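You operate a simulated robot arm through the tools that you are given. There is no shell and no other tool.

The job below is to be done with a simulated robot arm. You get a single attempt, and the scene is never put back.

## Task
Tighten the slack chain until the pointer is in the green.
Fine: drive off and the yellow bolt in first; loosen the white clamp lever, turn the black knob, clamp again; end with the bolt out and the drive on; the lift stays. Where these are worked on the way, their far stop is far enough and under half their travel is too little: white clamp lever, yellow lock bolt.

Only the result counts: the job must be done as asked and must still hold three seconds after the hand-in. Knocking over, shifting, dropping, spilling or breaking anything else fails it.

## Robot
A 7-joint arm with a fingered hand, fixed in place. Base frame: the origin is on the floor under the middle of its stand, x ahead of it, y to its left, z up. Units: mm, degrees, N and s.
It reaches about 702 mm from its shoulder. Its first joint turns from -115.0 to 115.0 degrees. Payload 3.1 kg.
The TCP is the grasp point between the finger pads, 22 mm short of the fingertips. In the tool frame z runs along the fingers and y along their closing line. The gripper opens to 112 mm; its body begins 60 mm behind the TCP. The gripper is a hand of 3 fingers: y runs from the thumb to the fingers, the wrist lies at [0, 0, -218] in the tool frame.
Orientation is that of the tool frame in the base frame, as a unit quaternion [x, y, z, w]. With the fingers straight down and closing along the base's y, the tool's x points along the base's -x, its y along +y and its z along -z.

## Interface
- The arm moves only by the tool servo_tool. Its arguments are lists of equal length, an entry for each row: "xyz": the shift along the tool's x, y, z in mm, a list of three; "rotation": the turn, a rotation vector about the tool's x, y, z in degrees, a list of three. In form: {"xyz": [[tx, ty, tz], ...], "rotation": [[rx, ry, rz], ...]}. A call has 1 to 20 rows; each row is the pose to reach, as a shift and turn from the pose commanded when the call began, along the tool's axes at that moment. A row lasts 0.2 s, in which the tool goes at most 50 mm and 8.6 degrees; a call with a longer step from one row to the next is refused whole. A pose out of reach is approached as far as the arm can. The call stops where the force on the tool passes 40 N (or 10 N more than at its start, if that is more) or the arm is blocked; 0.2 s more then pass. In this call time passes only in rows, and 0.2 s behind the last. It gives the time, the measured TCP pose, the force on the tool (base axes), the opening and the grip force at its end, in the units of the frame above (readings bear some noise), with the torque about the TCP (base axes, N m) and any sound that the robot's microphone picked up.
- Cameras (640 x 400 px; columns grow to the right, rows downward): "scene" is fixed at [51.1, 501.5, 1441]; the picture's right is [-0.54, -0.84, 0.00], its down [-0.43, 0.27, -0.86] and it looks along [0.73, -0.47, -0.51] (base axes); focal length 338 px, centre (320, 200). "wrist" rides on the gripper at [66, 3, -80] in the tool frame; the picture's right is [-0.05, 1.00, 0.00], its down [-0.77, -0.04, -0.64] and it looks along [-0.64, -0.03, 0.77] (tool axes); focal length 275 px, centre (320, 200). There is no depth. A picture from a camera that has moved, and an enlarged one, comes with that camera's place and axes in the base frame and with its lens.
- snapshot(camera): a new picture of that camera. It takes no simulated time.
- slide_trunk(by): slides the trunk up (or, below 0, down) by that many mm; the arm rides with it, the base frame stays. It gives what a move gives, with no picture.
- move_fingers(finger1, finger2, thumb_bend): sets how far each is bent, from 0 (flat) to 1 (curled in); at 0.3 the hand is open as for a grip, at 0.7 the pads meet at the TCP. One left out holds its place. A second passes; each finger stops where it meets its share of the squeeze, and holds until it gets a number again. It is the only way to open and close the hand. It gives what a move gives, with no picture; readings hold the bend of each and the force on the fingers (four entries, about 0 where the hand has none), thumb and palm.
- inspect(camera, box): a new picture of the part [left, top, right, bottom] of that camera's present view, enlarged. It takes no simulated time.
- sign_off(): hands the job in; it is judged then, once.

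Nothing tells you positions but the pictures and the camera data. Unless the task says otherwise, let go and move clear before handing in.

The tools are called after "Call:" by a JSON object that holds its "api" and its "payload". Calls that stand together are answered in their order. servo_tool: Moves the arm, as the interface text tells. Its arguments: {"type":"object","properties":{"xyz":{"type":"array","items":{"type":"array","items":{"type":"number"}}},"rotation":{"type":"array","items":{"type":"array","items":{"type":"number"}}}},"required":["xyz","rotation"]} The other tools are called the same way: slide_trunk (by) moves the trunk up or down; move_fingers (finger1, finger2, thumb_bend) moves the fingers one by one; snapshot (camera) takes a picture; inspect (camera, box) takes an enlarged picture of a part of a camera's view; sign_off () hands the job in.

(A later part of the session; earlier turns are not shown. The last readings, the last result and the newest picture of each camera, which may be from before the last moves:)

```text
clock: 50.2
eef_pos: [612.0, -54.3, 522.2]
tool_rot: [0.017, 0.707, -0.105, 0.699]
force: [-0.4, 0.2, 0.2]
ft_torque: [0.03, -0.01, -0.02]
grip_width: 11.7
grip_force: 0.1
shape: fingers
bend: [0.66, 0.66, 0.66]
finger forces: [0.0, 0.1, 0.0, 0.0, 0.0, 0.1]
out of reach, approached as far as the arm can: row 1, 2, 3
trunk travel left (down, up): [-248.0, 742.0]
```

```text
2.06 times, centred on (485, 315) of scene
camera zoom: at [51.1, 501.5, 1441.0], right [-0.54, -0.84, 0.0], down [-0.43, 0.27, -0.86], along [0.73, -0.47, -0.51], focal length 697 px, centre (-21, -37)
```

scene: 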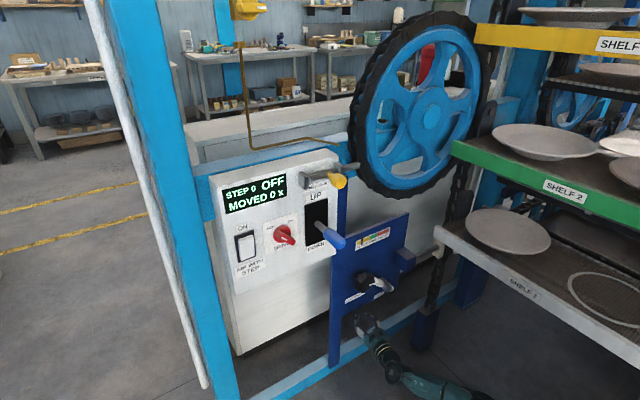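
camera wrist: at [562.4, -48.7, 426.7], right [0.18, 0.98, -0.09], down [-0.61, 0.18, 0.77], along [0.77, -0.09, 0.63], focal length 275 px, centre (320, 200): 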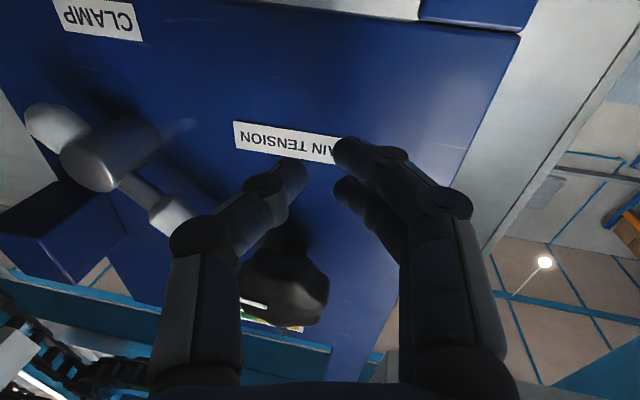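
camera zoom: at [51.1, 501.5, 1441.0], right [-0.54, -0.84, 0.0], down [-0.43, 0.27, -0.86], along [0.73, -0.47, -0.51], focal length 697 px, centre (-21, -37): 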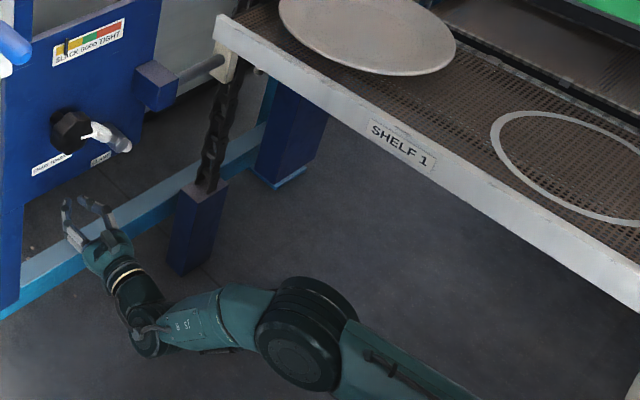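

It's recovering: the elbow is rising and the commanded pose was reached. I'll continue back and up.

Call:
{"api": "servo_tool", "payload": {"xyz": [[-10, -3, -10], [-20, -6, -20], [-30, -9, -30], [-40, -12, -40], [-50, -15, -50]], "rotation": [[0, 0, 0], [0, 0, 0], [0, 0, 0], [0, 0, 0], [0, 0, 0]]}}

Call:
{"api": "snapshot", "payload": {"camera": "scene"}}

Call:
{"api": "snapshot", "payload": {"camera": "wrist"}}

```text
clock: 51.4
eef_pos: [556.3, -58.1, 579.1]
tool_rot: [0.019, 0.704, -0.108, 0.702]
force: [-0.7, -0.4, -0.5]
ft_torque: [0.0, 0.01, 0.03]
grip_width: 11.6
grip_force: 0.1
shape: fingers
bend: [0.66, 0.66, 0.66]
finger forces: [0.1, 0.0, 0.1, 0.0, 0.0, 0.0]
trunk travel left (down, up): [-248.0, 742.0]
```

```text
taken
```

scene: 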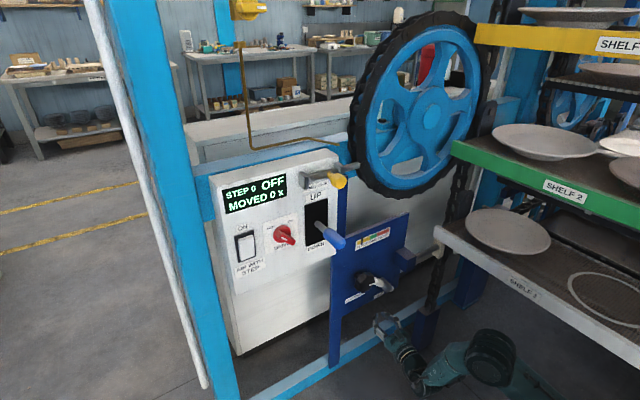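

```text
taken
camera wrist: at [476.8, -48.2, 512.7], right [0.18, 0.98, -0.08], down [-0.62, 0.17, 0.76], along [0.76, -0.09, 0.64], focal length 275 px, centre (320, 200)
```

wrist: 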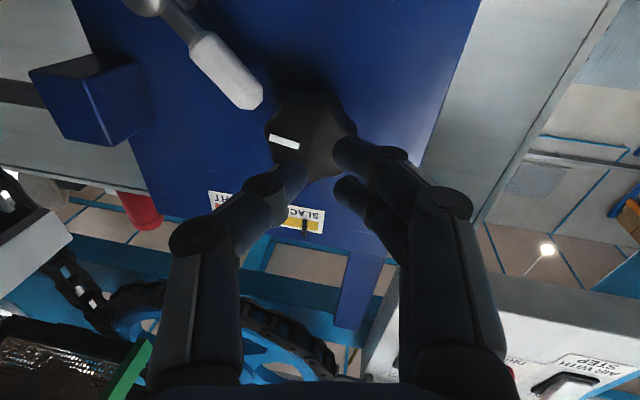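

The arm is back in a good elbow-up posture. The lever is at about 50° left, and I want it closer to its far stop, so I'll bring the closed hand in above it to push it down.

Call:
{"api": "servo_tool", "payload": {"xyz": [[-7.6, -19.8, 10.9], [-15.3, -39.6, 21.8], [-22.9, -59.4, 32.6], [-30.5, -79.2, 43.5], [-38.2, -99, 54.4], [-45.8, -118.8, 65.3]], "rotation": [[0, 0.1, 1.2], [-0.1, 0.2, 2.4], [-0.15, 0.25, 3.6], [-0.2, 0.3, 4.8], [-0.25, 0.4, 6], [-0.3, 0.5, 7.2]]}}

Call:
{"api": "snapshot", "payload": {"camera": "scene"}}

Call:
{"api": "snapshot", "payload": {"camera": "wrist"}}

```text
clock: 52.8
eef_pos: [604.8, -156.8, 643.7]
tool_rot: [0.062, 0.705, -0.063, 0.703]
force: [0.1, -0.7, 0.2]
ft_torque: [0.01, 0.0, 0.0]
grip_width: 11.8
grip_force: 0.1
shape: fingers
bend: [0.66, 0.66, 0.66]
finger forces: [0.0, 0.0, 0.1, 0.1, 0.0, 0.0]
out of reach, approached as far as the arm can: row 5, 6
trunk travel left (down, up): [-248.0, 742.0]
```

```text
taken
```

scene: 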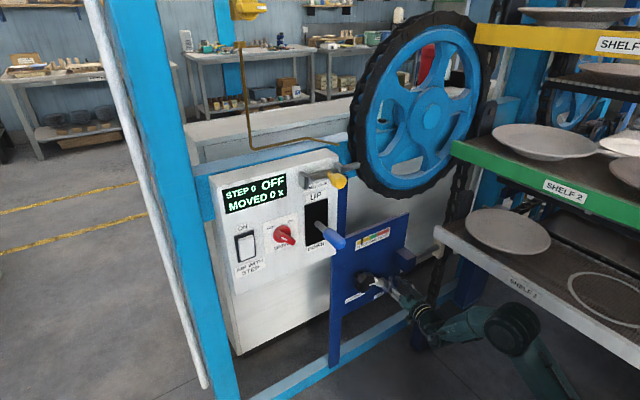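

```text
taken
camera wrist: at [526.2, -138.5, 577.8], right [0.17, 0.98, 0.04], down [-0.63, 0.08, 0.77], along [0.76, -0.16, 0.63], focal length 275 px, centre (320, 200)
```

wrist: 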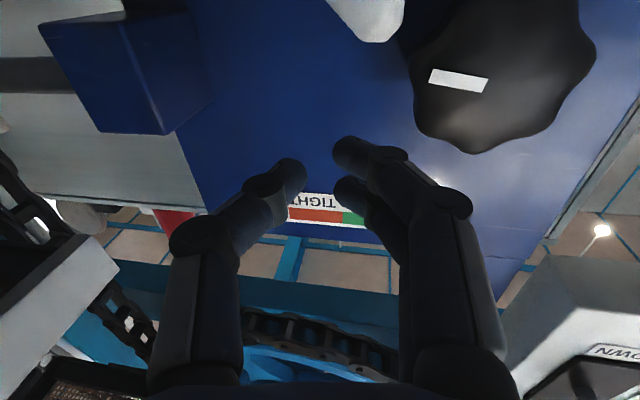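

The limit on y depends on the hand's heading, and yawing further right helps. I'll yaw another 10° and then shift.

Call:
{"api": "servo_tool", "payload": {"xyz": [[0, 0, 0], [0, 0, -5], [0, -8, -10], [0, -16, -10], [0, -22, -6]], "rotation": [[4, 0, 0], [8, 0, 0], [10, 0, 0], [10, 0, 0], [10, 0, 0]]}}

Call:
{"api": "snapshot", "payload": {"camera": "wrist"}}

Call:
{"api": "inspect", "payload": {"camera": "scene", "box": [330, 220, 590, 400]}}

```text
clock: 54.0
eef_pos: [593.6, -178.0, 644.1]
tool_rot: [0.123, 0.697, -0.122, 0.696]
force: [-0.2, 0.7, 0.7]
ft_torque: [0.0, 0.02, -0.02]
grip_width: 11.9
grip_force: 0.1
shape: fingers
bend: [0.66, 0.66, 0.66]
finger forces: [0.0, 0.1, 0.1, 0.0, 0.0, 0.0]
trunk travel left (down, up): [-248.0, 742.0]
```

```text
taken
camera wrist: at [518.3, -146.8, 578.3], right [0.34, 0.94, 0.05], down [-0.61, 0.18, 0.77], along [0.72, -0.29, 0.63], focal length 275 px, centre (320, 200)
```

wrist: 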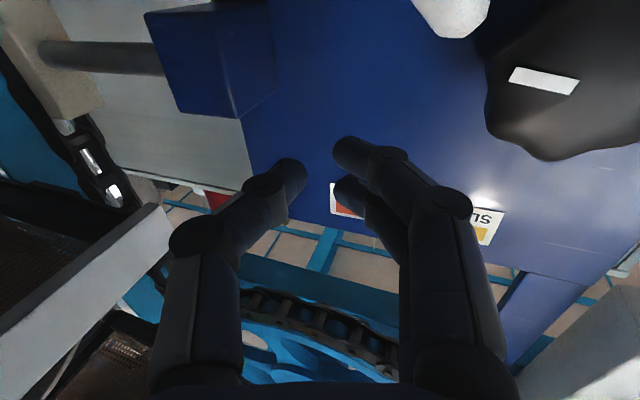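

```text
2.22 times, centred on (460, 310) of scene
camera zoom: at [51.1, 501.5, 1441.0], right [-0.54, -0.84, 0.0], down [-0.43, 0.27, -0.86], along [0.73, -0.47, -0.51], focal length 750 px, centre (9, -44)
```

zoom: 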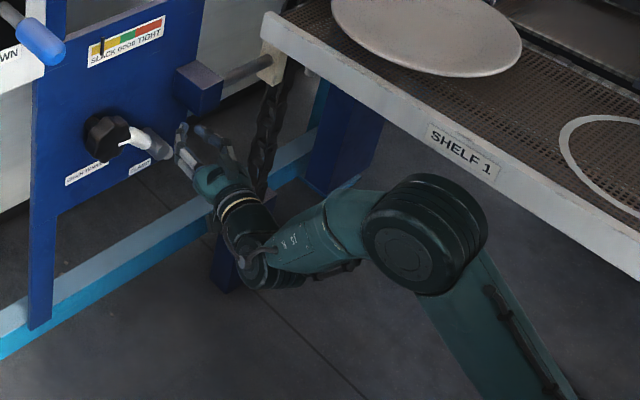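

That works. I'll open the hand and re-grip the lever at its present angle, with the hand level and rolled about 50° to match it.

Call:
{"api": "move_fingers", "payload": {"finger1": 0.5, "finger2": 0.5, "thumb_bend": 0.5}}

Call:
{"api": "servo_tool", "payload": {"xyz": [[9, 7, -3], [18, 14, -5], [27, 21, -5], [36, 28, -5], [45, 35, -5], [54, 42, -5], [63, 48, -5]], "rotation": [[0, 0, -7.2], [0, 0, -14.4], [0, 0, -21.6], [0, 0, -28.8], [0, 0, -36], [0, 0, -43.2], [0, 0, -50]]}}

Call:
{"api": "snapshot", "payload": {"camera": "wrist"}}

Call:
{"api": "inspect", "payload": {"camera": "scene", "box": [330, 220, 590, 400]}}

```text
clock: 55.0
eef_pos: [592.3, -177.8, 643.7]
tool_rot: [0.124, 0.696, -0.123, 0.696]
force: [0.7, -0.8, -0.3]
ft_torque: [-0.01, 0.01, 0.0]
grip_width: 54.7
grip_force: 0.0
shape: fingers
bend: [0.5, 0.5, 0.5]
finger forces: [0.0, 0.1, 0.0, 0.0, 0.1, 0.0]
trunk travel left (down, up): [-248.0, 742.0]
```

```text
clock: 56.6
eef_pos: [605.0, -130.4, 580.3]
tool_rot: [-0.183, 0.683, -0.406, 0.579]
force: [0.2, 0.3, -0.8]
ft_torque: [0.01, 0.0, 0.0]
grip_width: 54.3
grip_force: 0.1
shape: fingers
bend: [0.5, 0.5, 0.5]
finger forces: [0.0, 0.0, 0.0, 0.0, 0.0, 0.0]
trunk travel left (down, up): [-248.0, 742.0]
```

```text
taken
camera wrist: at [513.5, -148.3, 535.9], right [0.23, 0.64, -0.74], down [-0.4, 0.75, 0.52], along [0.89, 0.18, 0.43], focal length 275 px, centre (320, 200)
```

wrist: 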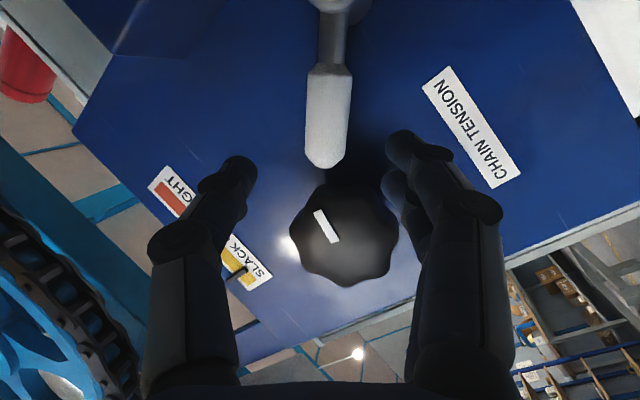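

```text
2.22 times, centred on (460, 310) of scene
camera zoom: at [51.1, 501.5, 1441.0], right [-0.54, -0.84, 0.0], down [-0.43, 0.27, -0.86], along [0.73, -0.47, -0.51], focal length 750 px, centre (9, -44)
```

zoom: 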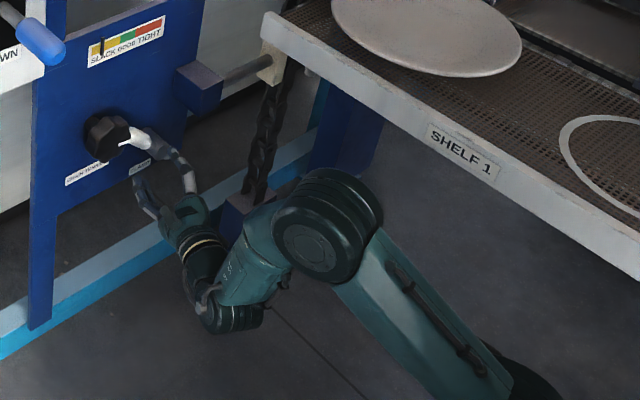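

The lever lines up between thumb and fingers. I'll advance onto the handle and grip it.

Call:
{"api": "servo_tool", "payload": {"xyz": [[0, 3, 20], [0, 3, 40], [0, 3, 60], [0, 3, 78]], "rotation": [[0, 0, 0], [0, 0, 0], [0, 0, 0], [0, 0, 0]]}}

Call:
{"api": "snapshot", "payload": {"camera": "wrist"}}

```text
clock: 57.6
eef_pos: [679.3, -155.6, 579.1]
tool_rot: [-0.184, 0.683, -0.405, 0.579]
force: [-1.2, -0.6, 1.0]
ft_torque: [0.02, -0.02, 0.01]
grip_width: 54.5
grip_force: 0.0
shape: fingers
bend: [0.5, 0.5, 0.5]
finger forces: [0.0, 0.0, 0.0, 0.0, 0.0, 0.1]
trunk travel left (down, up): [-248.0, 742.0]
```

```text
taken
camera wrist: at [587.5, -173.5, 534.0], right [0.23, 0.64, -0.74], down [-0.4, 0.75, 0.52], along [0.89, 0.18, 0.43], focal length 275 px, centre (320, 200)
```

wrist: 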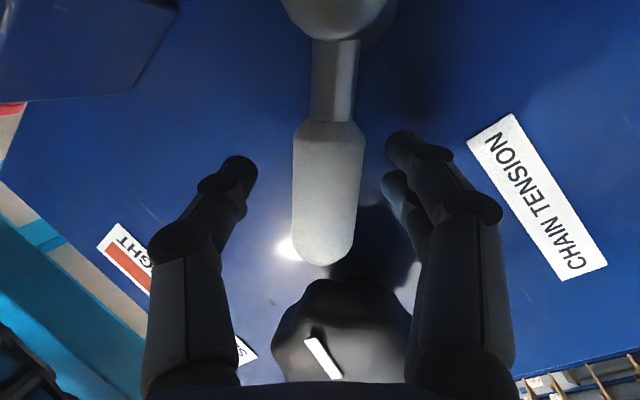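

The handle is centred, so I'll grip it.

Call:
{"api": "move_fingers", "payload": {"finger1": 0.66, "finger2": 0.66, "thumb_bend": 0.66}}

```text
clock: 58.6
eef_pos: [679.8, -155.9, 578.3]
tool_rot: [-0.184, 0.683, -0.406, 0.579]
force: [4.2, 0.6, -0.6]
ft_torque: [0.04, -0.04, 0.04]
grip_width: 21.5
grip_force: 4.0
shape: fingers
bend: [0.61, 0.64, 0.65]
finger forces: [3.9, 1.6, 0.1, 0.1, 2.6, 0.0]
trunk travel left (down, up): [-248.0, 742.0]
```

Now I'll continue the arc toward the far stop, in small steps.

Call:
{"api": "servo_tool", "payload": {"xyz": [[0.6, 4, -0.8], [1.3, 7.9, -1.5], [2.3, 11.8, -2.1], [3.6, 15.6, -2.6]], "rotation": [[0, 0, -4], [0, 0, -8], [0, 0, -12], [0, 0, -16]]}}

Call:
{"api": "snapshot", "payload": {"camera": "wrist"}}

Call:
{"api": "inspect", "payload": {"camera": "scene", "box": [330, 220, 590, 400]}}

```text
clock: 59.6
eef_pos: [679.1, -147.5, 564.5]
tool_rot: [-0.278, 0.65, -0.482, 0.518]
force: [5.3, 4.6, 3.0]
ft_torque: [0.03, -0.11, 0.14]
grip_width: 22.6
grip_force: 3.8
shape: fingers
bend: [0.61, 0.64, 0.64]
finger forces: [4.1, 1.7, 0.1, 0.1, 3.3, 0.0]
trunk travel left (down, up): [-248.0, 742.0]
```

```text
taken
camera wrist: at [583.7, -174.8, 535.0], right [0.15, 0.42, -0.89], down [-0.36, 0.87, 0.35], along [0.92, 0.27, 0.28], focal length 275 px, centre (320, 200)
```

wrist: 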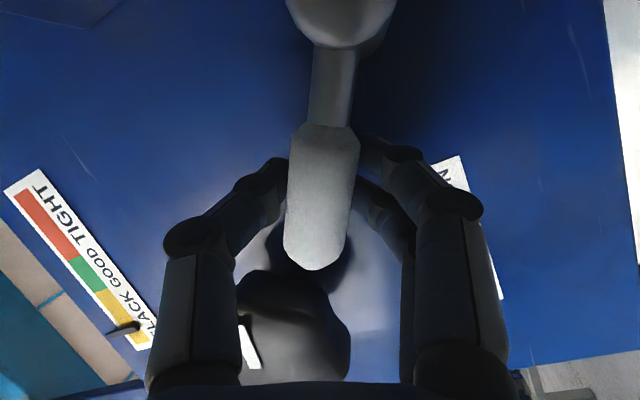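

```text
2.22 times, centred on (460, 310) of scene
camera zoom: at [51.1, 501.5, 1441.0], right [-0.54, -0.84, 0.0], down [-0.43, 0.27, -0.86], along [0.73, -0.47, -0.51], focal length 750 px, centre (9, -44)
```

zoom: 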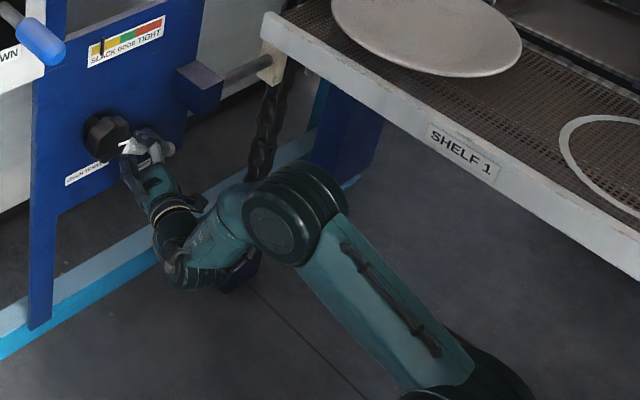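

No stop yet and forces remain low. I'll continue.

Call:
{"api": "servo_tool", "payload": {"xyz": [[0.6, 4, -0.6], [1.6, 7.9, -1], [2.9, 11.8, -1.3], [4.5, 15.6, -1.4]], "rotation": [[0, 0, -3], [0, 0, -6], [0, 0, -10], [0, 0, -14]]}}

Call:
{"api": "snapshot", "payload": {"camera": "wrist"}}

Call:
{"api": "inspect", "payload": {"camera": "scene", "box": [330, 220, 590, 400]}}

```text
clock: 60.6
eef_pos: [677.3, -144.9, 547.7]
tool_rot: [-0.354, 0.613, -0.542, 0.453]
force: [3.9, 2.6, 2.6]
ft_torque: [0.01, -0.07, 0.09]
grip_width: 23.0
grip_force: 4.2
shape: fingers
bend: [0.62, 0.64, 0.64]
finger forces: [2.1, 1.5, 0.0, 0.1, 4.2, 0.0]
trunk travel left (down, up): [-248.0, 742.0]
```

```text
taken
camera wrist: at [580.3, -177.8, 533.9], right [0.07, 0.21, -0.98], down [-0.34, 0.93, 0.17], along [0.94, 0.32, 0.14], focal length 275 px, centre (320, 200)
```

wrist: 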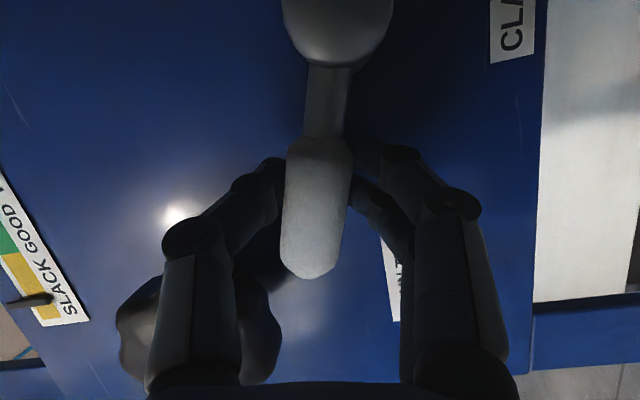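

```text
2.22 times, centred on (460, 310) of scene
camera zoom: at [51.1, 501.5, 1441.0], right [-0.54, -0.84, 0.0], down [-0.43, 0.27, -0.86], along [0.73, -0.47, -0.51], focal length 750 px, centre (9, -44)
```

zoom: 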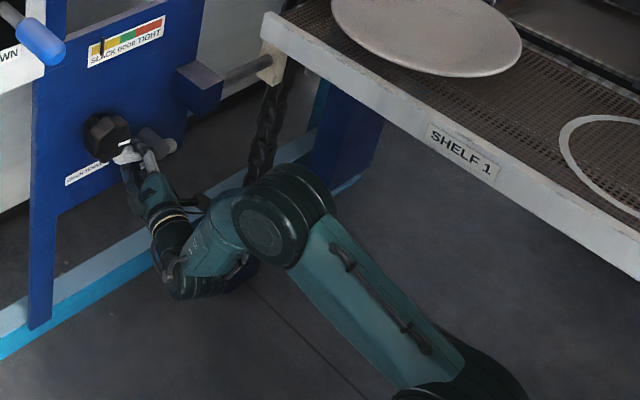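

The lever is close to horizontal and still moving freely. I'll go a little further to find the stop.

Call:
{"api": "servo_tool", "payload": {"xyz": [[0.5, 3, 0], [1, 6, 0], [1.7, 9.5, 0]], "rotation": [[0, 0, -2], [0, 0, -4], [0, 0, -7]]}}

Call:
{"api": "snapshot", "payload": {"camera": "wrist"}}

Call:
{"api": "inspect", "payload": {"camera": "scene", "box": [340, 240, 420, 310]}}

```text
clock: 61.4
eef_pos: [678.5, -144.4, 537.6]
tool_rot: [-0.392, 0.589, -0.568, 0.42]
force: [1.3, 4.2, 0.0]
ft_torque: [-0.01, 0.0, 0.08]
grip_width: 21.9
grip_force: 4.0
shape: fingers
bend: [0.62, 0.64, 0.64]
finger forces: [2.0, 1.7, 0.0, 0.1, 3.6, 0.0]
trunk travel left (down, up): [-248.0, 742.0]
```

```text
taken
camera wrist: at [580.7, -178.4, 532.2], right [0.03, 0.09, -1.0], down [-0.34, 0.94, 0.08], along [0.94, 0.33, 0.06], focal length 275 px, centre (320, 200)
```

wrist: 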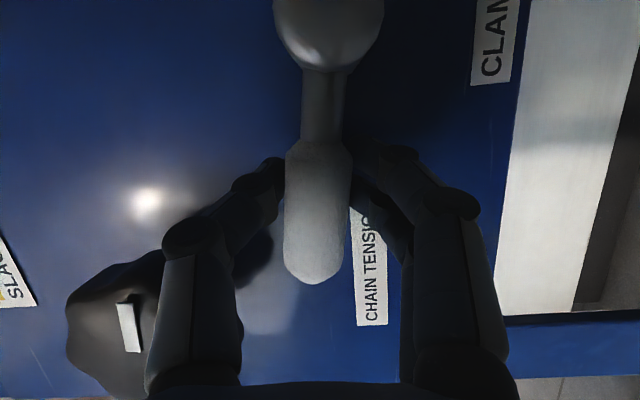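

```text
5.71 times, centred on (380, 275) of scene
camera zoom: at [51.1, 501.5, 1441.0], right [-0.54, -0.84, 0.0], down [-0.43, 0.27, -0.86], along [0.73, -0.47, -0.51], focal length 1928 px, centre (-23, -229)
```

zoom: 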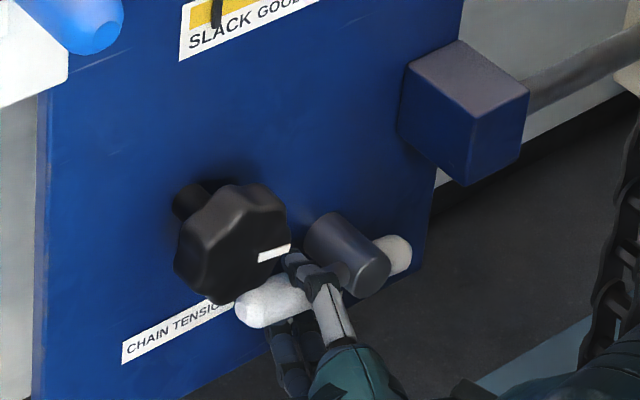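

It's near horizontal now. I'll push a bit more to see whether a stop is there.

Call:
{"api": "servo_tool", "payload": {"xyz": [[0, 3.5, 0.1], [-0.2, 7, 0.3], [-0.5, 10.5, 0.5]], "rotation": [[0, 0, -2], [0, 0, -4], [0, 0, -6]]}}

Call:
{"api": "inspect", "payload": {"camera": "scene", "box": [340, 240, 420, 310]}}

Call:
{"api": "snapshot", "payload": {"camera": "wrist"}}

```text
clock: 62.2
eef_pos: [678.8, -145.1, 528.5]
tool_rot: [0.421, -0.568, 0.589, -0.391]
force: [1.1, 1.6, 2.8]
ft_torque: [-0.07, -0.06, 0.05]
grip_width: 21.2
grip_force: 3.6
shape: fingers
bend: [0.63, 0.65, 0.64]
finger forces: [1.8, 0.9, 0.1, 0.0, 4.6, 0.0]
trunk travel left (down, up): [-248.0, 742.0]
```

```text
5.71 times, centred on (380, 275) of scene
camera zoom: at [51.1, 501.5, 1441.0], right [-0.54, -0.84, 0.0], down [-0.43, 0.27, -0.86], along [0.73, -0.47, -0.51], focal length 1928 px, centre (-23, -229)
```

zoom: 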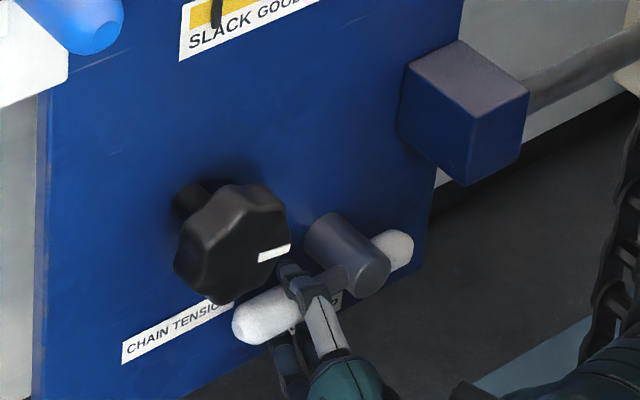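

```text
taken
camera wrist: at [581.0, -178.5, 529.3], right [0.0, -0.01, -1.0], down [-0.33, 0.94, 0.0], along [0.94, 0.33, 0.0], focal length 275 px, centre (320, 200)
```

wrist: 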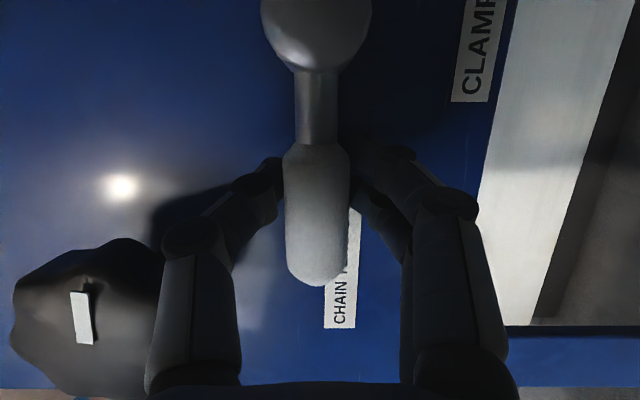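

The lever is right at about 90°. I'll do one more small push to see whether it's at its stop.

Call:
{"api": "servo_tool", "payload": {"xyz": [[0, 3, 0], [0, 6, 0], [0, 9, 0]], "rotation": [[0, 0, 0], [0, 0, 0], [0, 0, 0]]}}

Call:
{"api": "inspect", "payload": {"camera": "scene", "box": [340, 240, 420, 310]}}

```text
clock: 63.0
eef_pos: [677.0, -143.6, 520.8]
tool_rot: [0.42, -0.568, 0.59, -0.391]
force: [-2.5, 2.6, 10.9]
ft_torque: [-0.07, -0.23, 0.01]
grip_width: 24.1
grip_force: 5.4
shape: fingers
bend: [0.66, 0.66, 0.62]
finger forces: [0.0, 0.0, 0.1, 0.1, 10.6, 0.0]
trunk travel left (down, up): [-248.0, 742.0]
```

```text
5.71 times, centred on (380, 275) of scene
camera zoom: at [51.1, 501.5, 1441.0], right [-0.54, -0.84, 0.0], down [-0.43, 0.27, -0.86], along [0.73, -0.47, -0.51], focal length 1928 px, centre (-23, -229)
```

zoom: 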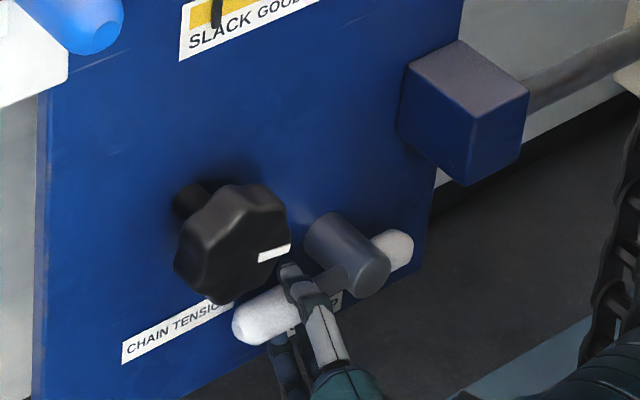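

The lever is at its far stop: 10 N and no motion. Now I'll relax, open and back away.

Call:
{"api": "servo_tool", "payload": {"xyz": [[0, -4, 0], [0, -9, 0]], "rotation": [[0, 0, 0], [0, 0, 0]]}}

Call:
{"api": "move_fingers", "payload": {"finger1": 0.5, "finger2": 0.5, "thumb_bend": 0.52}}

Call:
{"api": "servo_tool", "payload": {"xyz": [[0, 0, -20], [0, 0, -45], [0, 0, -70], [0, 0, -90]], "rotation": [[0, 0, 0], [0, 0, 0], [0, 0, 0], [0, 0, 0]]}}

Call:
{"api": "snapshot", "payload": {"camera": "wrist"}}

Call:
{"api": "snapshot", "payload": {"camera": "scene"}}

```text
clock: 63.6
eef_pos: [677.4, -143.7, 527.6]
tool_rot: [0.422, -0.571, 0.587, -0.389]
force: [1.0, 1.4, 1.5]
ft_torque: [-0.01, 0.0, 0.02]
grip_width: 21.7
grip_force: 3.3
shape: fingers
bend: [0.64, 0.65, 0.63]
finger forces: [1.8, 0.9, 0.1, 0.0, 4.8, 0.0]
trunk travel left (down, up): [-248.0, 742.0]
```

```text
clock: 64.6
eef_pos: [678.6, -144.2, 529.0]
tool_rot: [0.421, -0.569, 0.589, -0.39]
force: [-0.2, -0.3, -0.5]
ft_torque: [-0.02, 0.01, 0.0]
grip_width: 51.9
grip_force: 0.0
shape: fingers
bend: [0.5, 0.5, 0.52]
finger forces: [0.0, 0.1, 0.0, 0.1, 0.0, 0.0]
trunk travel left (down, up): [-248.0, 742.0]
```

```text
clock: 65.6
eef_pos: [593.5, -113.2, 527.7]
tool_rot: [0.421, -0.568, 0.59, -0.39]
force: [0.8, 0.1, -0.2]
ft_torque: [0.01, -0.01, -0.01]
grip_width: 51.7
grip_force: 0.0
shape: fingers
bend: [0.5, 0.5, 0.52]
finger forces: [0.0, 0.0, 0.0, 0.0, 0.0, 0.1]
trunk travel left (down, up): [-248.0, 742.0]
```

```text
taken
camera wrist: at [496.3, -147.0, 528.6], right [0.0, 0.0, -1.0], down [-0.33, 0.94, 0.0], along [0.94, 0.33, 0.0], focal length 275 px, centre (320, 200)
```

wrist: 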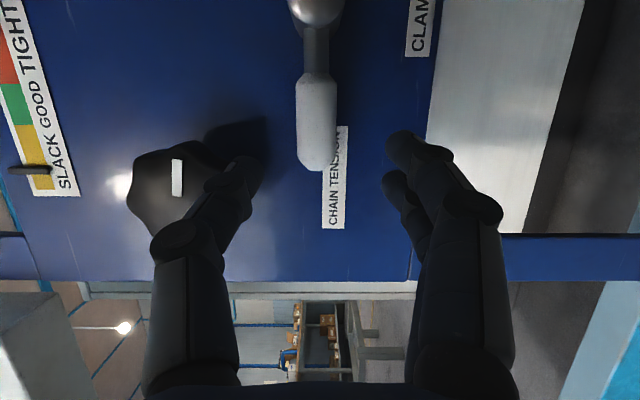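

```text
taken
```

scene: 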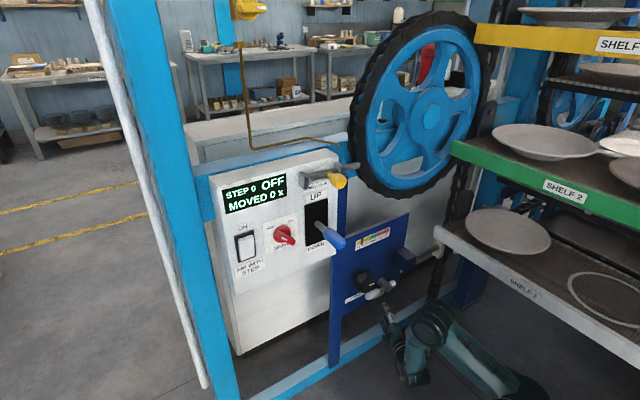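

The clamp is now fully loosened. Next is the black knob: I'll bring the hand level in front of it, pre-rolled so I can turn clockwise.

Call:
{"api": "servo_tool", "payload": {"xyz": [[-2.8, -19.5, -10], [-5.5, -38.9, -20], [-8.3, -58.4, -24], [-11, -77.8, -26], [-13.8, -97.3, -26.6]], "rotation": [[-0.9, -3.9, 6.5], [-1.9, -7.9, 13.1], [-2.8, -11.8, 19.6], [-3.8, -15.8, 26.2], [-4.7, -19.7, 32.7]]}}

Call:
{"api": "snapshot", "payload": {"camera": "wrist"}}

Call:
{"api": "snapshot", "payload": {"camera": "scene"}}

```text
clock: 66.8
eef_pos: [571.3, -61.3, 627.8]
tool_rot: [-0.353, 0.613, -0.352, 0.613]
force: [-0.4, -0.5, 0.0]
ft_torque: [-0.03, 0.01, -0.03]
grip_width: 51.8
grip_force: 0.0
shape: fingers
bend: [0.5, 0.5, 0.52]
finger forces: [0.0, 0.0, 0.0, 0.0, 0.0, 0.0]
out of reach, approached as far as the arm can: row 5
trunk travel left (down, up): [-248.0, 742.0]
```

```text
taken
camera wrist: at [492.6, -117.3, 593.0], right [0.0, 0.54, -0.84], down [-0.64, 0.65, 0.42], along [0.77, 0.53, 0.34], focal length 275 px, centre (320, 200)
```

wrist: 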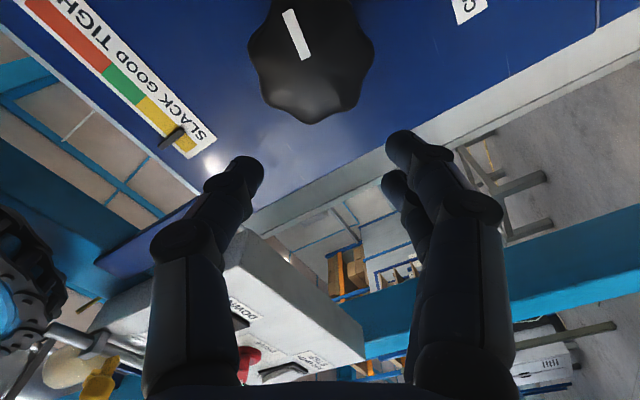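

```text
taken
```

scene: 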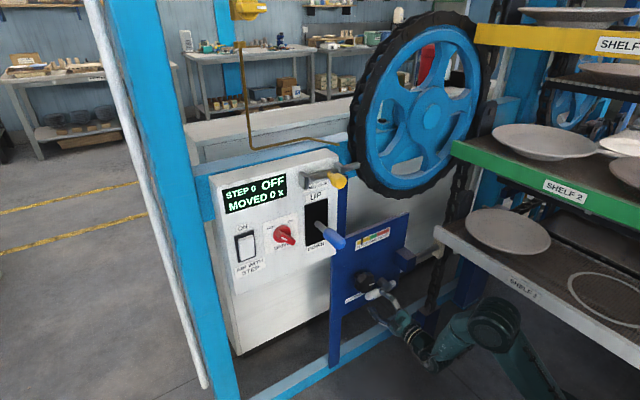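

Straight ahead hits the y-limit again, so a small yaw of about 6° will do. I'll open the hand to about 88 mm and line up with the knob centre, estimated at (667, -80, 624).

Call:
{"api": "move_fingers", "payload": {"finger1": 0.38, "finger2": 0.38, "thumb_bend": 0.38}}

Call:
{"api": "servo_tool", "payload": {"xyz": [[0, 0, 0], [9, -3, 5], [18, -6, 10], [18, -6, 28]], "rotation": [[1.5, 2.6, 0], [3, 5.2, 0], [3, 5.2, 0], [3, 5.2, 0]]}}

Call:
{"api": "snapshot", "payload": {"camera": "wrist"}}

Call:
{"api": "inspect", "payload": {"camera": "scene", "box": [330, 220, 450, 340]}}

```text
clock: 67.8
eef_pos: [573.6, -62.4, 627.5]
tool_rot: [-0.354, 0.613, -0.352, 0.612]
force: [0.1, -0.8, 0.6]
ft_torque: [0.02, -0.03, -0.01]
grip_width: 88.9
grip_force: 0.1
shape: fingers
bend: [0.38, 0.38, 0.38]
finger forces: [0.0, 0.1, 0.0, 0.0, 0.1, 0.1]
trunk travel left (down, up): [-248.0, 742.0]
```

```text
clock: 68.8
eef_pos: [601.2, -80.7, 624.7]
tool_rot: [-0.32, 0.631, -0.385, 0.593]
force: [-0.7, -0.7, -0.7]
ft_torque: [-0.02, -0.02, 0.01]
grip_width: 88.9
grip_force: 0.1
shape: fingers
bend: [0.38, 0.38, 0.38]
finger forces: [0.0, 0.0, 0.1, 0.0, 0.0, 0.0]
trunk travel left (down, up): [-248.0, 742.0]
```

```text
taken
camera wrist: at [514.2, -128.0, 589.2], right [0.06, 0.54, -0.84], down [-0.56, 0.71, 0.42], along [0.82, 0.45, 0.34], focal length 275 px, centre (320, 200)
```

wrist: 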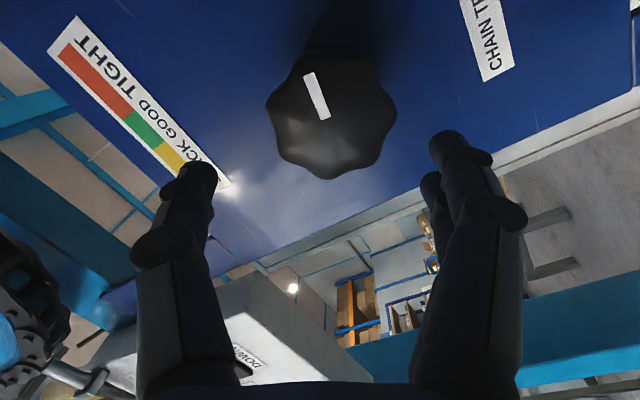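

```text
3.33 times, centred on (390, 280) of scene
camera zoom: at [51.1, 501.5, 1441.0], right [-0.54, -0.84, 0.0], down [-0.43, 0.27, -0.86], along [0.73, -0.47, -0.51], focal length 1125 px, centre (87, -67)
```

zoom: 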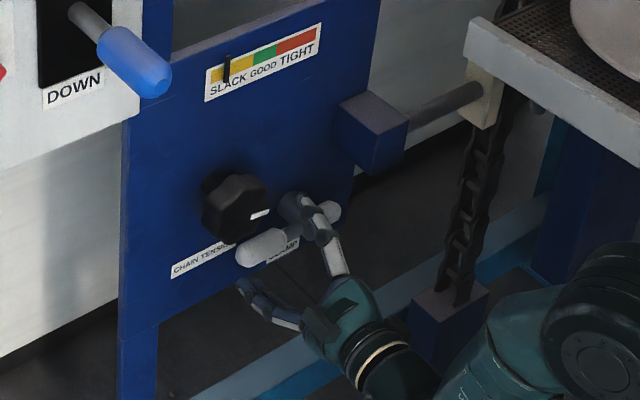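

The knob is well in view. I'll shift 7 mm toward the fingers and advance around it.

Call:
{"api": "servo_tool", "payload": {"xyz": [[0, 7, 10], [0, 7, 30], [-0.5, 7, 50], [-1, 7, 66]], "rotation": [[0, 0, 0], [0, 0, 0], [0, 0, 0], [0, 0, 0]]}}

Call:
{"api": "snapshot", "payload": {"camera": "wrist"}}

Call:
{"api": "inspect", "payload": {"camera": "scene", "box": [330, 220, 450, 340]}}

```text
clock: 69.8
eef_pos: [667.7, -83.3, 620.1]
tool_rot: [-0.321, 0.63, -0.384, 0.593]
force: [1.1, -0.4, -0.2]
ft_torque: [0.03, 0.02, 0.0]
grip_width: 88.8
grip_force: 0.1
shape: fingers
bend: [0.38, 0.38, 0.38]
finger forces: [0.1, 0.1, 0.0, 0.1, 0.0, 0.1]
trunk travel left (down, up): [-248.0, 742.0]
```

```text
taken
camera wrist: at [581.3, -129.6, 584.3], right [0.06, 0.54, -0.84], down [-0.56, 0.71, 0.42], along [0.82, 0.45, 0.34], focal length 275 px, centre (320, 200)
```

wrist: 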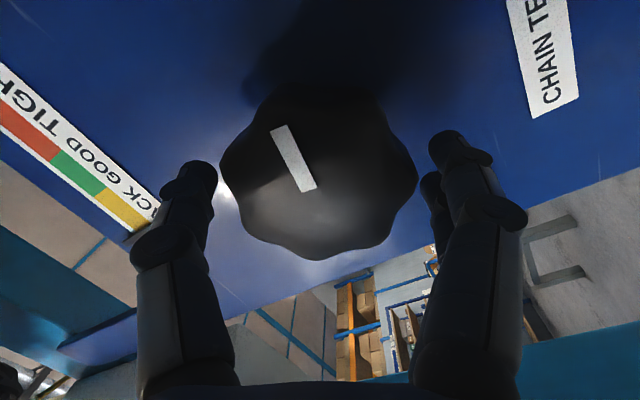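

```text
3.33 times, centred on (390, 280) of scene
camera zoom: at [51.1, 501.5, 1441.0], right [-0.54, -0.84, 0.0], down [-0.43, 0.27, -0.86], along [0.73, -0.47, -0.51], focal length 1125 px, centre (87, -67)
```

zoom: 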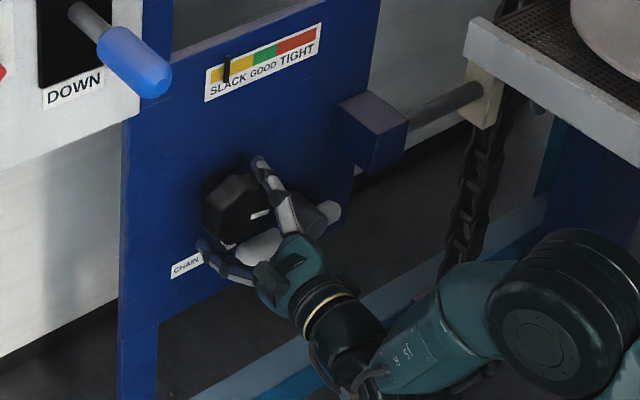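

The knob is centred in the hand. I'll advance 6 mm more and close on it.

Call:
{"api": "servo_tool", "payload": {"xyz": [[0, 0, 3], [0, 0, 6]], "rotation": [[0, 0, 0], [0, 0, 0]]}}

Call:
{"api": "move_fingers", "payload": {"finger1": 0.6, "finger2": 0.6, "thumb_bend": 0.6}}

Call:
{"api": "snapshot", "payload": {"camera": "wrist"}}

```text
clock: 70.4
eef_pos: [672.7, -84.2, 619.2]
tool_rot: [-0.321, 0.631, -0.385, 0.592]
force: [0.6, 0.1, 0.4]
ft_torque: [0.02, -0.01, -0.03]
grip_width: 88.9
grip_force: 0.0
shape: fingers
bend: [0.38, 0.38, 0.38]
finger forces: [0.1, 0.0, 0.0, 0.1, 0.1, 0.1]
trunk travel left (down, up): [-248.0, 742.0]
```

```text
clock: 71.4
eef_pos: [673.0, -83.9, 619.3]
tool_rot: [-0.319, 0.631, -0.386, 0.593]
force: [9.2, -2.8, 4.8]
ft_torque: [-0.01, 0.17, 0.11]
grip_width: 63.9
grip_force: 17.6
shape: fingers
bend: [0.5, 0.5, 0.52]
finger forces: [7.6, 7.9, 0.1, 0.1, 20.7, 0.0]
trunk travel left (down, up): [-248.0, 742.0]
```

```text
taken
camera wrist: at [587.5, -131.1, 583.8], right [0.06, 0.54, -0.84], down [-0.56, 0.71, 0.42], along [0.82, 0.45, 0.34], focal length 275 px, centre (320, 200)
```

wrist: 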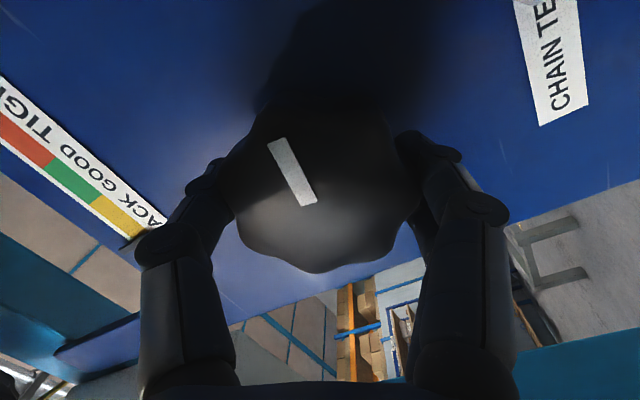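

I have a firm grip on the knob. I'll turn clockwise (as seen from the front) about 30° and watch the pointer.

Call:
{"api": "servo_tool", "payload": {"xyz": [[0, 0, 0], [0, 0, 0], [0, 0, 0], [0, 0, 0], [0, 0, 0]], "rotation": [[0, 0, 6], [0, 0, 12], [0, 0, 18], [0, 0, 24], [0, 0, 30]]}}

Call:
{"api": "snapshot", "payload": {"camera": "wrist"}}

Call:
{"api": "inspect", "payload": {"camera": "scene", "box": [340, 220, 420, 300]}}

```text
clock: 72.6
eef_pos: [673.9, -84.3, 618.8]
tool_rot: [-0.146, 0.692, -0.217, 0.673]
force: [11.2, -2.4, 8.4]
ft_torque: [-0.03, 0.43, 0.71]
grip_width: 63.7
grip_force: 18.5
shape: fingers
bend: [0.51, 0.5, 0.52]
finger forces: [7.0, 7.9, 0.1, 0.0, 21.9, 0.0]
trunk travel left (down, up): [-248.0, 742.0]
```

```text
taken
camera wrist: at [590.3, -105.6, 560.2], right [0.09, 0.89, -0.46], down [-0.59, 0.42, 0.69], along [0.8, 0.21, 0.57], focal length 275 px, centre (320, 200)
```

wrist: 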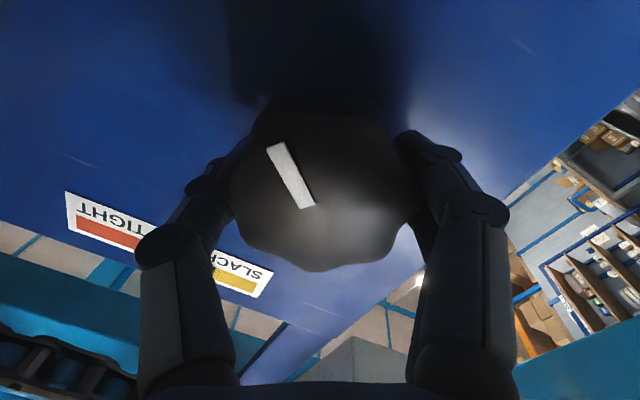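

```text
5.00 times, centred on (380, 260) of scene
camera zoom: at [51.1, 501.5, 1441.0], right [-0.54, -0.84, 0.0], down [-0.43, 0.27, -0.86], along [0.73, -0.47, -0.51], focal length 1687 px, centre (20, -100)
```

zoom: 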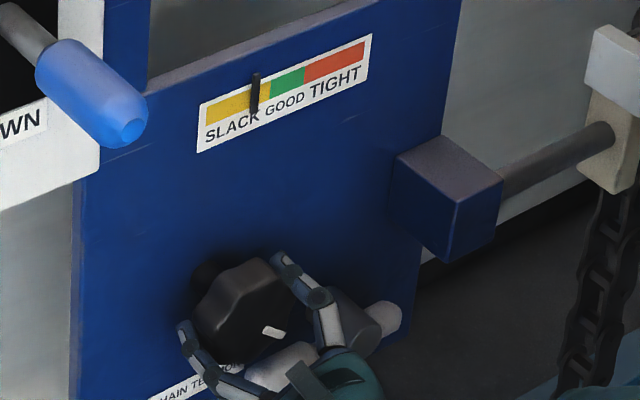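

The pointer moved toward green by about 24 px for 30°, so clockwise tightens. About 40° more should reach the middle of the green. I'll turn 32° and check.

Call:
{"api": "servo_tool", "payload": {"xyz": [[0, 0, 0], [0, 0, 0], [0, 0, 0], [0, 0, 0], [0, 0, 0]], "rotation": [[0, 0, 6.5], [0, 0, 13], [0, 0, 19.5], [0, 0, 26], [0, 0, 32]]}}

Call:
{"api": "snapshot", "payload": {"camera": "wrist"}}

Call:
{"api": "inspect", "payload": {"camera": "scene", "box": [370, 225, 400, 245]}}

```text
clock: 73.8
eef_pos: [673.0, -83.8, 618.2]
tool_rot: [0.051, 0.706, -0.024, 0.706]
force: [5.3, 1.4, 2.2]
ft_torque: [-0.03, 0.04, 0.51]
grip_width: 63.3
grip_force: 16.9
shape: fingers
bend: [0.5, 0.5, 0.52]
finger forces: [8.0, 9.5, 0.0, 0.0, 16.5, 0.0]
trunk travel left (down, up): [-248.0, 742.0]
```

```text
taken
camera wrist: at [593.7, -70.1, 553.1], right [0.1, 0.99, 0.08], down [-0.64, 0.0, 0.77], along [0.76, -0.13, 0.63], focal length 275 px, centre (320, 200)
```

wrist: 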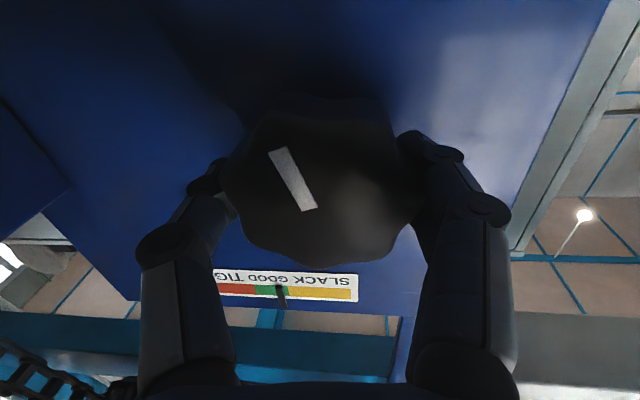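

```text
16.00 times, centred on (385, 235) of scene
camera zoom: at [51.1, 501.5, 1441.0], right [-0.54, -0.84, 0.0], down [-0.43, 0.27, -0.86], along [0.73, -0.47, -0.51], focal length 5400 px, centre (-720, -360)
```

zoom: 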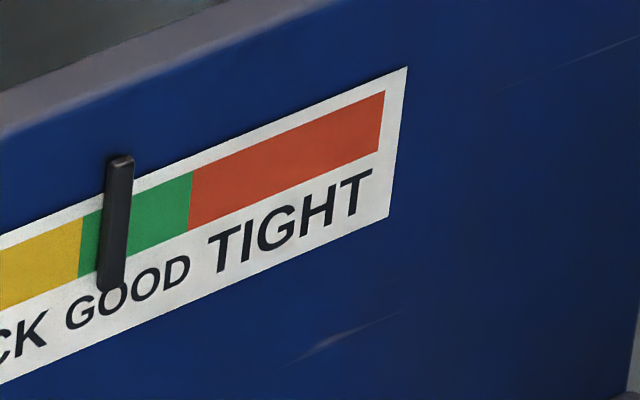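

The pointer is in the green, just left of its middle. I'll add about 9° to centre it.

Call:
{"api": "servo_tool", "payload": {"xyz": [[0, 0, 0], [0, 0, 0]], "rotation": [[0, 0, 4.5], [0, 0, 9]]}}

Call:
{"api": "inspect", "payload": {"camera": "wrist", "box": [200, 250, 400, 330]}}

Call:
{"api": "inspect", "payload": {"camera": "scene", "box": [370, 225, 400, 245]}}

```text
clock: 74.4
eef_pos: [673.5, -84.6, 619.0]
tool_rot: [0.106, 0.7, 0.032, 0.705]
force: [4.5, 2.2, -0.1]
ft_torque: [-0.02, 0.02, 0.49]
grip_width: 63.1
grip_force: 17.5
shape: fingers
bend: [0.5, 0.5, 0.53]
finger forces: [8.1, 9.8, 0.0, 0.0, 16.6, 0.0]
trunk travel left (down, up): [-248.0, 742.0]
```

```text
3.20 times, centred on (300, 290) of wrist
camera zoom: at [594.8, -59.8, 554.8], right [0.1, 0.97, 0.24], down [-0.65, -0.12, 0.75], along [0.75, -0.23, 0.62], focal length 881 px, centre (384, -88)
```

zoom: 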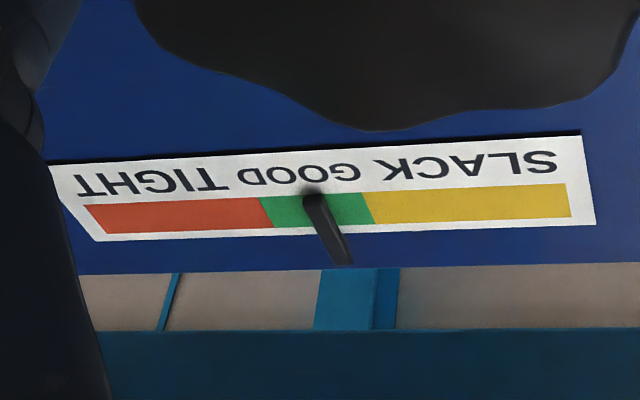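

```text
16.00 times, centred on (385, 235) of scene
camera zoom: at [51.1, 501.5, 1441.0], right [-0.54, -0.84, 0.0], down [-0.43, 0.27, -0.86], along [0.73, -0.47, -0.51], focal length 5400 px, centre (-720, -360)
```

zoom: 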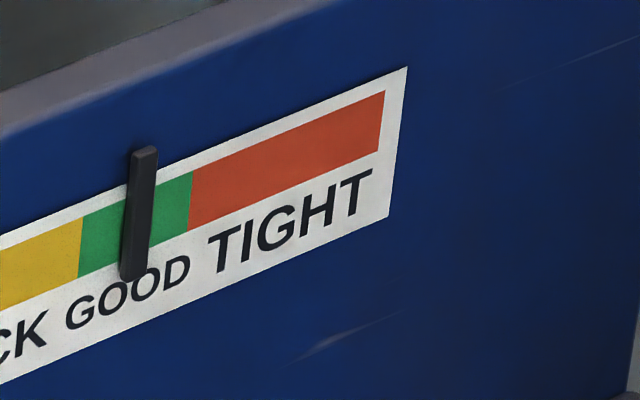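

The pointer is centred in the green in both views. I'll release the knob and back out straight.

Call:
{"api": "move_fingers", "payload": {"finger1": 0.38, "finger2": 0.38, "thumb_bend": 0.38}}

Call:
{"api": "servo_tool", "payload": {"xyz": [[0, 0, -20], [0, 0, -45], [0, 0, -75]], "rotation": [[0, 0, 0], [0, 0, 0], [0, 0, 0]]}}

Call:
{"api": "inspect", "payload": {"camera": "scene", "box": [370, 225, 400, 245]}}

Call:
{"api": "snapshot", "payload": {"camera": "wrist"}}

```text
clock: 75.4
eef_pos: [672.8, -83.4, 620.2]
tool_rot: [0.105, 0.7, 0.032, 0.706]
force: [-0.1, 0.2, 0.4]
ft_torque: [-0.01, -0.03, 0.01]
grip_width: 89.1
grip_force: 0.1
shape: fingers
bend: [0.38, 0.38, 0.38]
finger forces: [0.0, 0.1, 0.0, 0.0, 0.0, 0.0]
trunk travel left (down, up): [-248.0, 742.0]
```

```text
clock: 76.2
eef_pos: [598.6, -76.0, 617.7]
tool_rot: [0.105, 0.7, 0.032, 0.706]
force: [0.4, -0.8, -0.2]
ft_torque: [-0.01, -0.03, -0.03]
grip_width: 88.8
grip_force: 0.1
shape: fingers
bend: [0.38, 0.38, 0.38]
finger forces: [0.0, 0.0, 0.1, 0.0, 0.1, 0.0]
trunk travel left (down, up): [-248.0, 742.0]
```

```text
16.00 times, centred on (385, 235) of scene
camera zoom: at [51.1, 501.5, 1441.0], right [-0.54, -0.84, 0.0], down [-0.43, 0.27, -0.86], along [0.73, -0.47, -0.51], focal length 5400 px, centre (-720, -360)
```

zoom: 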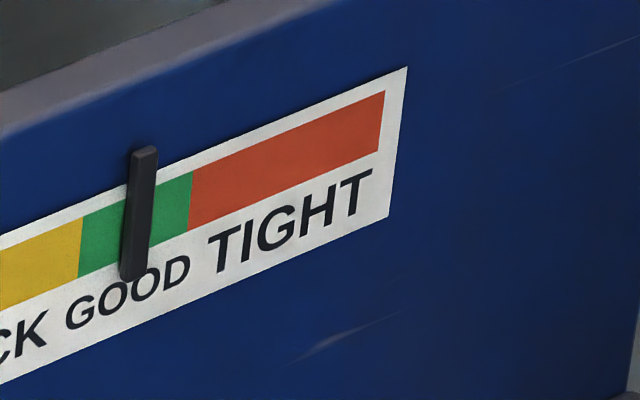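

```text
taken
camera wrist: at [520.2, -52.3, 554.1], right [0.1, 0.97, 0.24], down [-0.65, -0.12, 0.75], along [0.75, -0.23, 0.62], focal length 275 px, centre (320, 200)
```

wrist: 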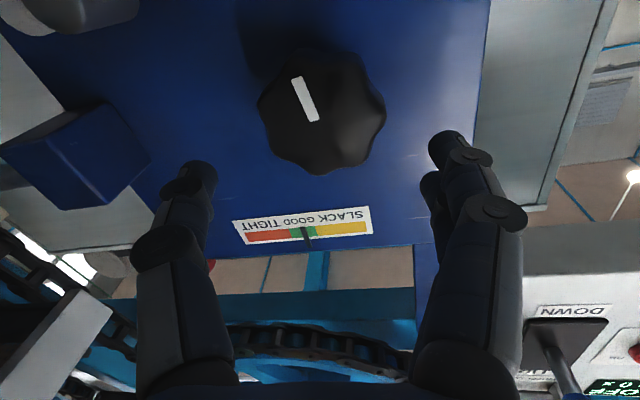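

The pointer holds in the green. Now to re-clamp: I'll narrow the hand and go back to the pose in front of the lever, rolled to match its horizontal position.

Call:
{"api": "move_fingers", "payload": {"finger1": 0.5, "finger2": 0.5, "thumb_bend": 0.52}}

Call:
{"api": "servo_tool", "payload": {"xyz": [[6, -4, -3], [12, -8, -5], [18, -12, -6], [24, -16, -6], [30, -20.5, -6], [36, -24.5, -6], [42, -28.5, -6], [49, -33, -5], [55, -37, -4], [61, -41, -3], [67, -45, -2], [73, -49, -1], [79, -53.5, -1]], "rotation": [[0.9, 0.8, -8], [1.9, 1.6, -15.9], [2.8, 2.4, -23.9], [3.8, 3.3, -31.8], [4.7, 4.1, -39.8], [5.6, 4.9, -47.7], [6.6, 5.7, -55.7], [7.5, 6.5, -63.6], [8.4, 7.3, -71.6], [9.4, 8.2, -79.5], [10.3, 9, -87.5], [11.3, 9.8, -95.4], [12.2, 10.6, -103.4]]}}

Call:
{"api": "snapshot", "payload": {"camera": "wrist"}}

Call:
{"api": "snapshot", "payload": {"camera": "scene"}}

```text
clock: 77.2
eef_pos: [598.5, -76.1, 618.0]
tool_rot: [0.105, 0.7, 0.032, 0.706]
force: [0.4, 0.0, 0.2]
ft_torque: [-0.01, -0.01, 0.03]
grip_width: 52.7
grip_force: 0.1
shape: fingers
bend: [0.5, 0.5, 0.52]
finger forces: [0.0, 0.0, 0.1, 0.0, 0.1, 0.0]
trunk travel left (down, up): [-248.0, 742.0]
```

```text
clock: 80.0
eef_pos: [593.1, -114.3, 532.8]
tool_rot: [0.422, -0.568, 0.589, -0.39]
force: [-0.3, 0.0, 0.1]
ft_torque: [-0.02, -0.01, 0.01]
grip_width: 53.0
grip_force: 0.0
shape: fingers
bend: [0.5, 0.5, 0.52]
finger forces: [0.0, 0.0, 0.0, 0.0, 0.0, 0.0]
trunk travel left (down, up): [-248.0, 742.0]
```

```text
taken
camera wrist: at [495.0, -147.7, 532.5], right [0.0, -0.01, -1.0], down [-0.33, 0.94, 0.0], along [0.94, 0.33, 0.0], focal length 275 px, centre (320, 200)
```

wrist: 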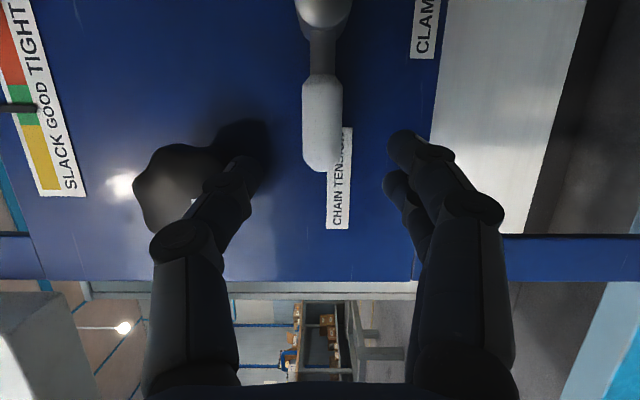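

```text
taken
```

scene: 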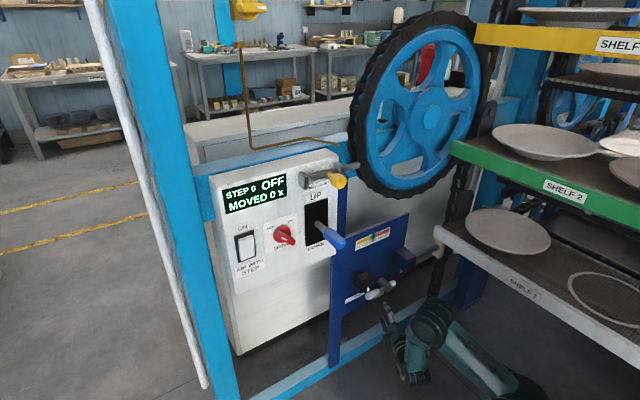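

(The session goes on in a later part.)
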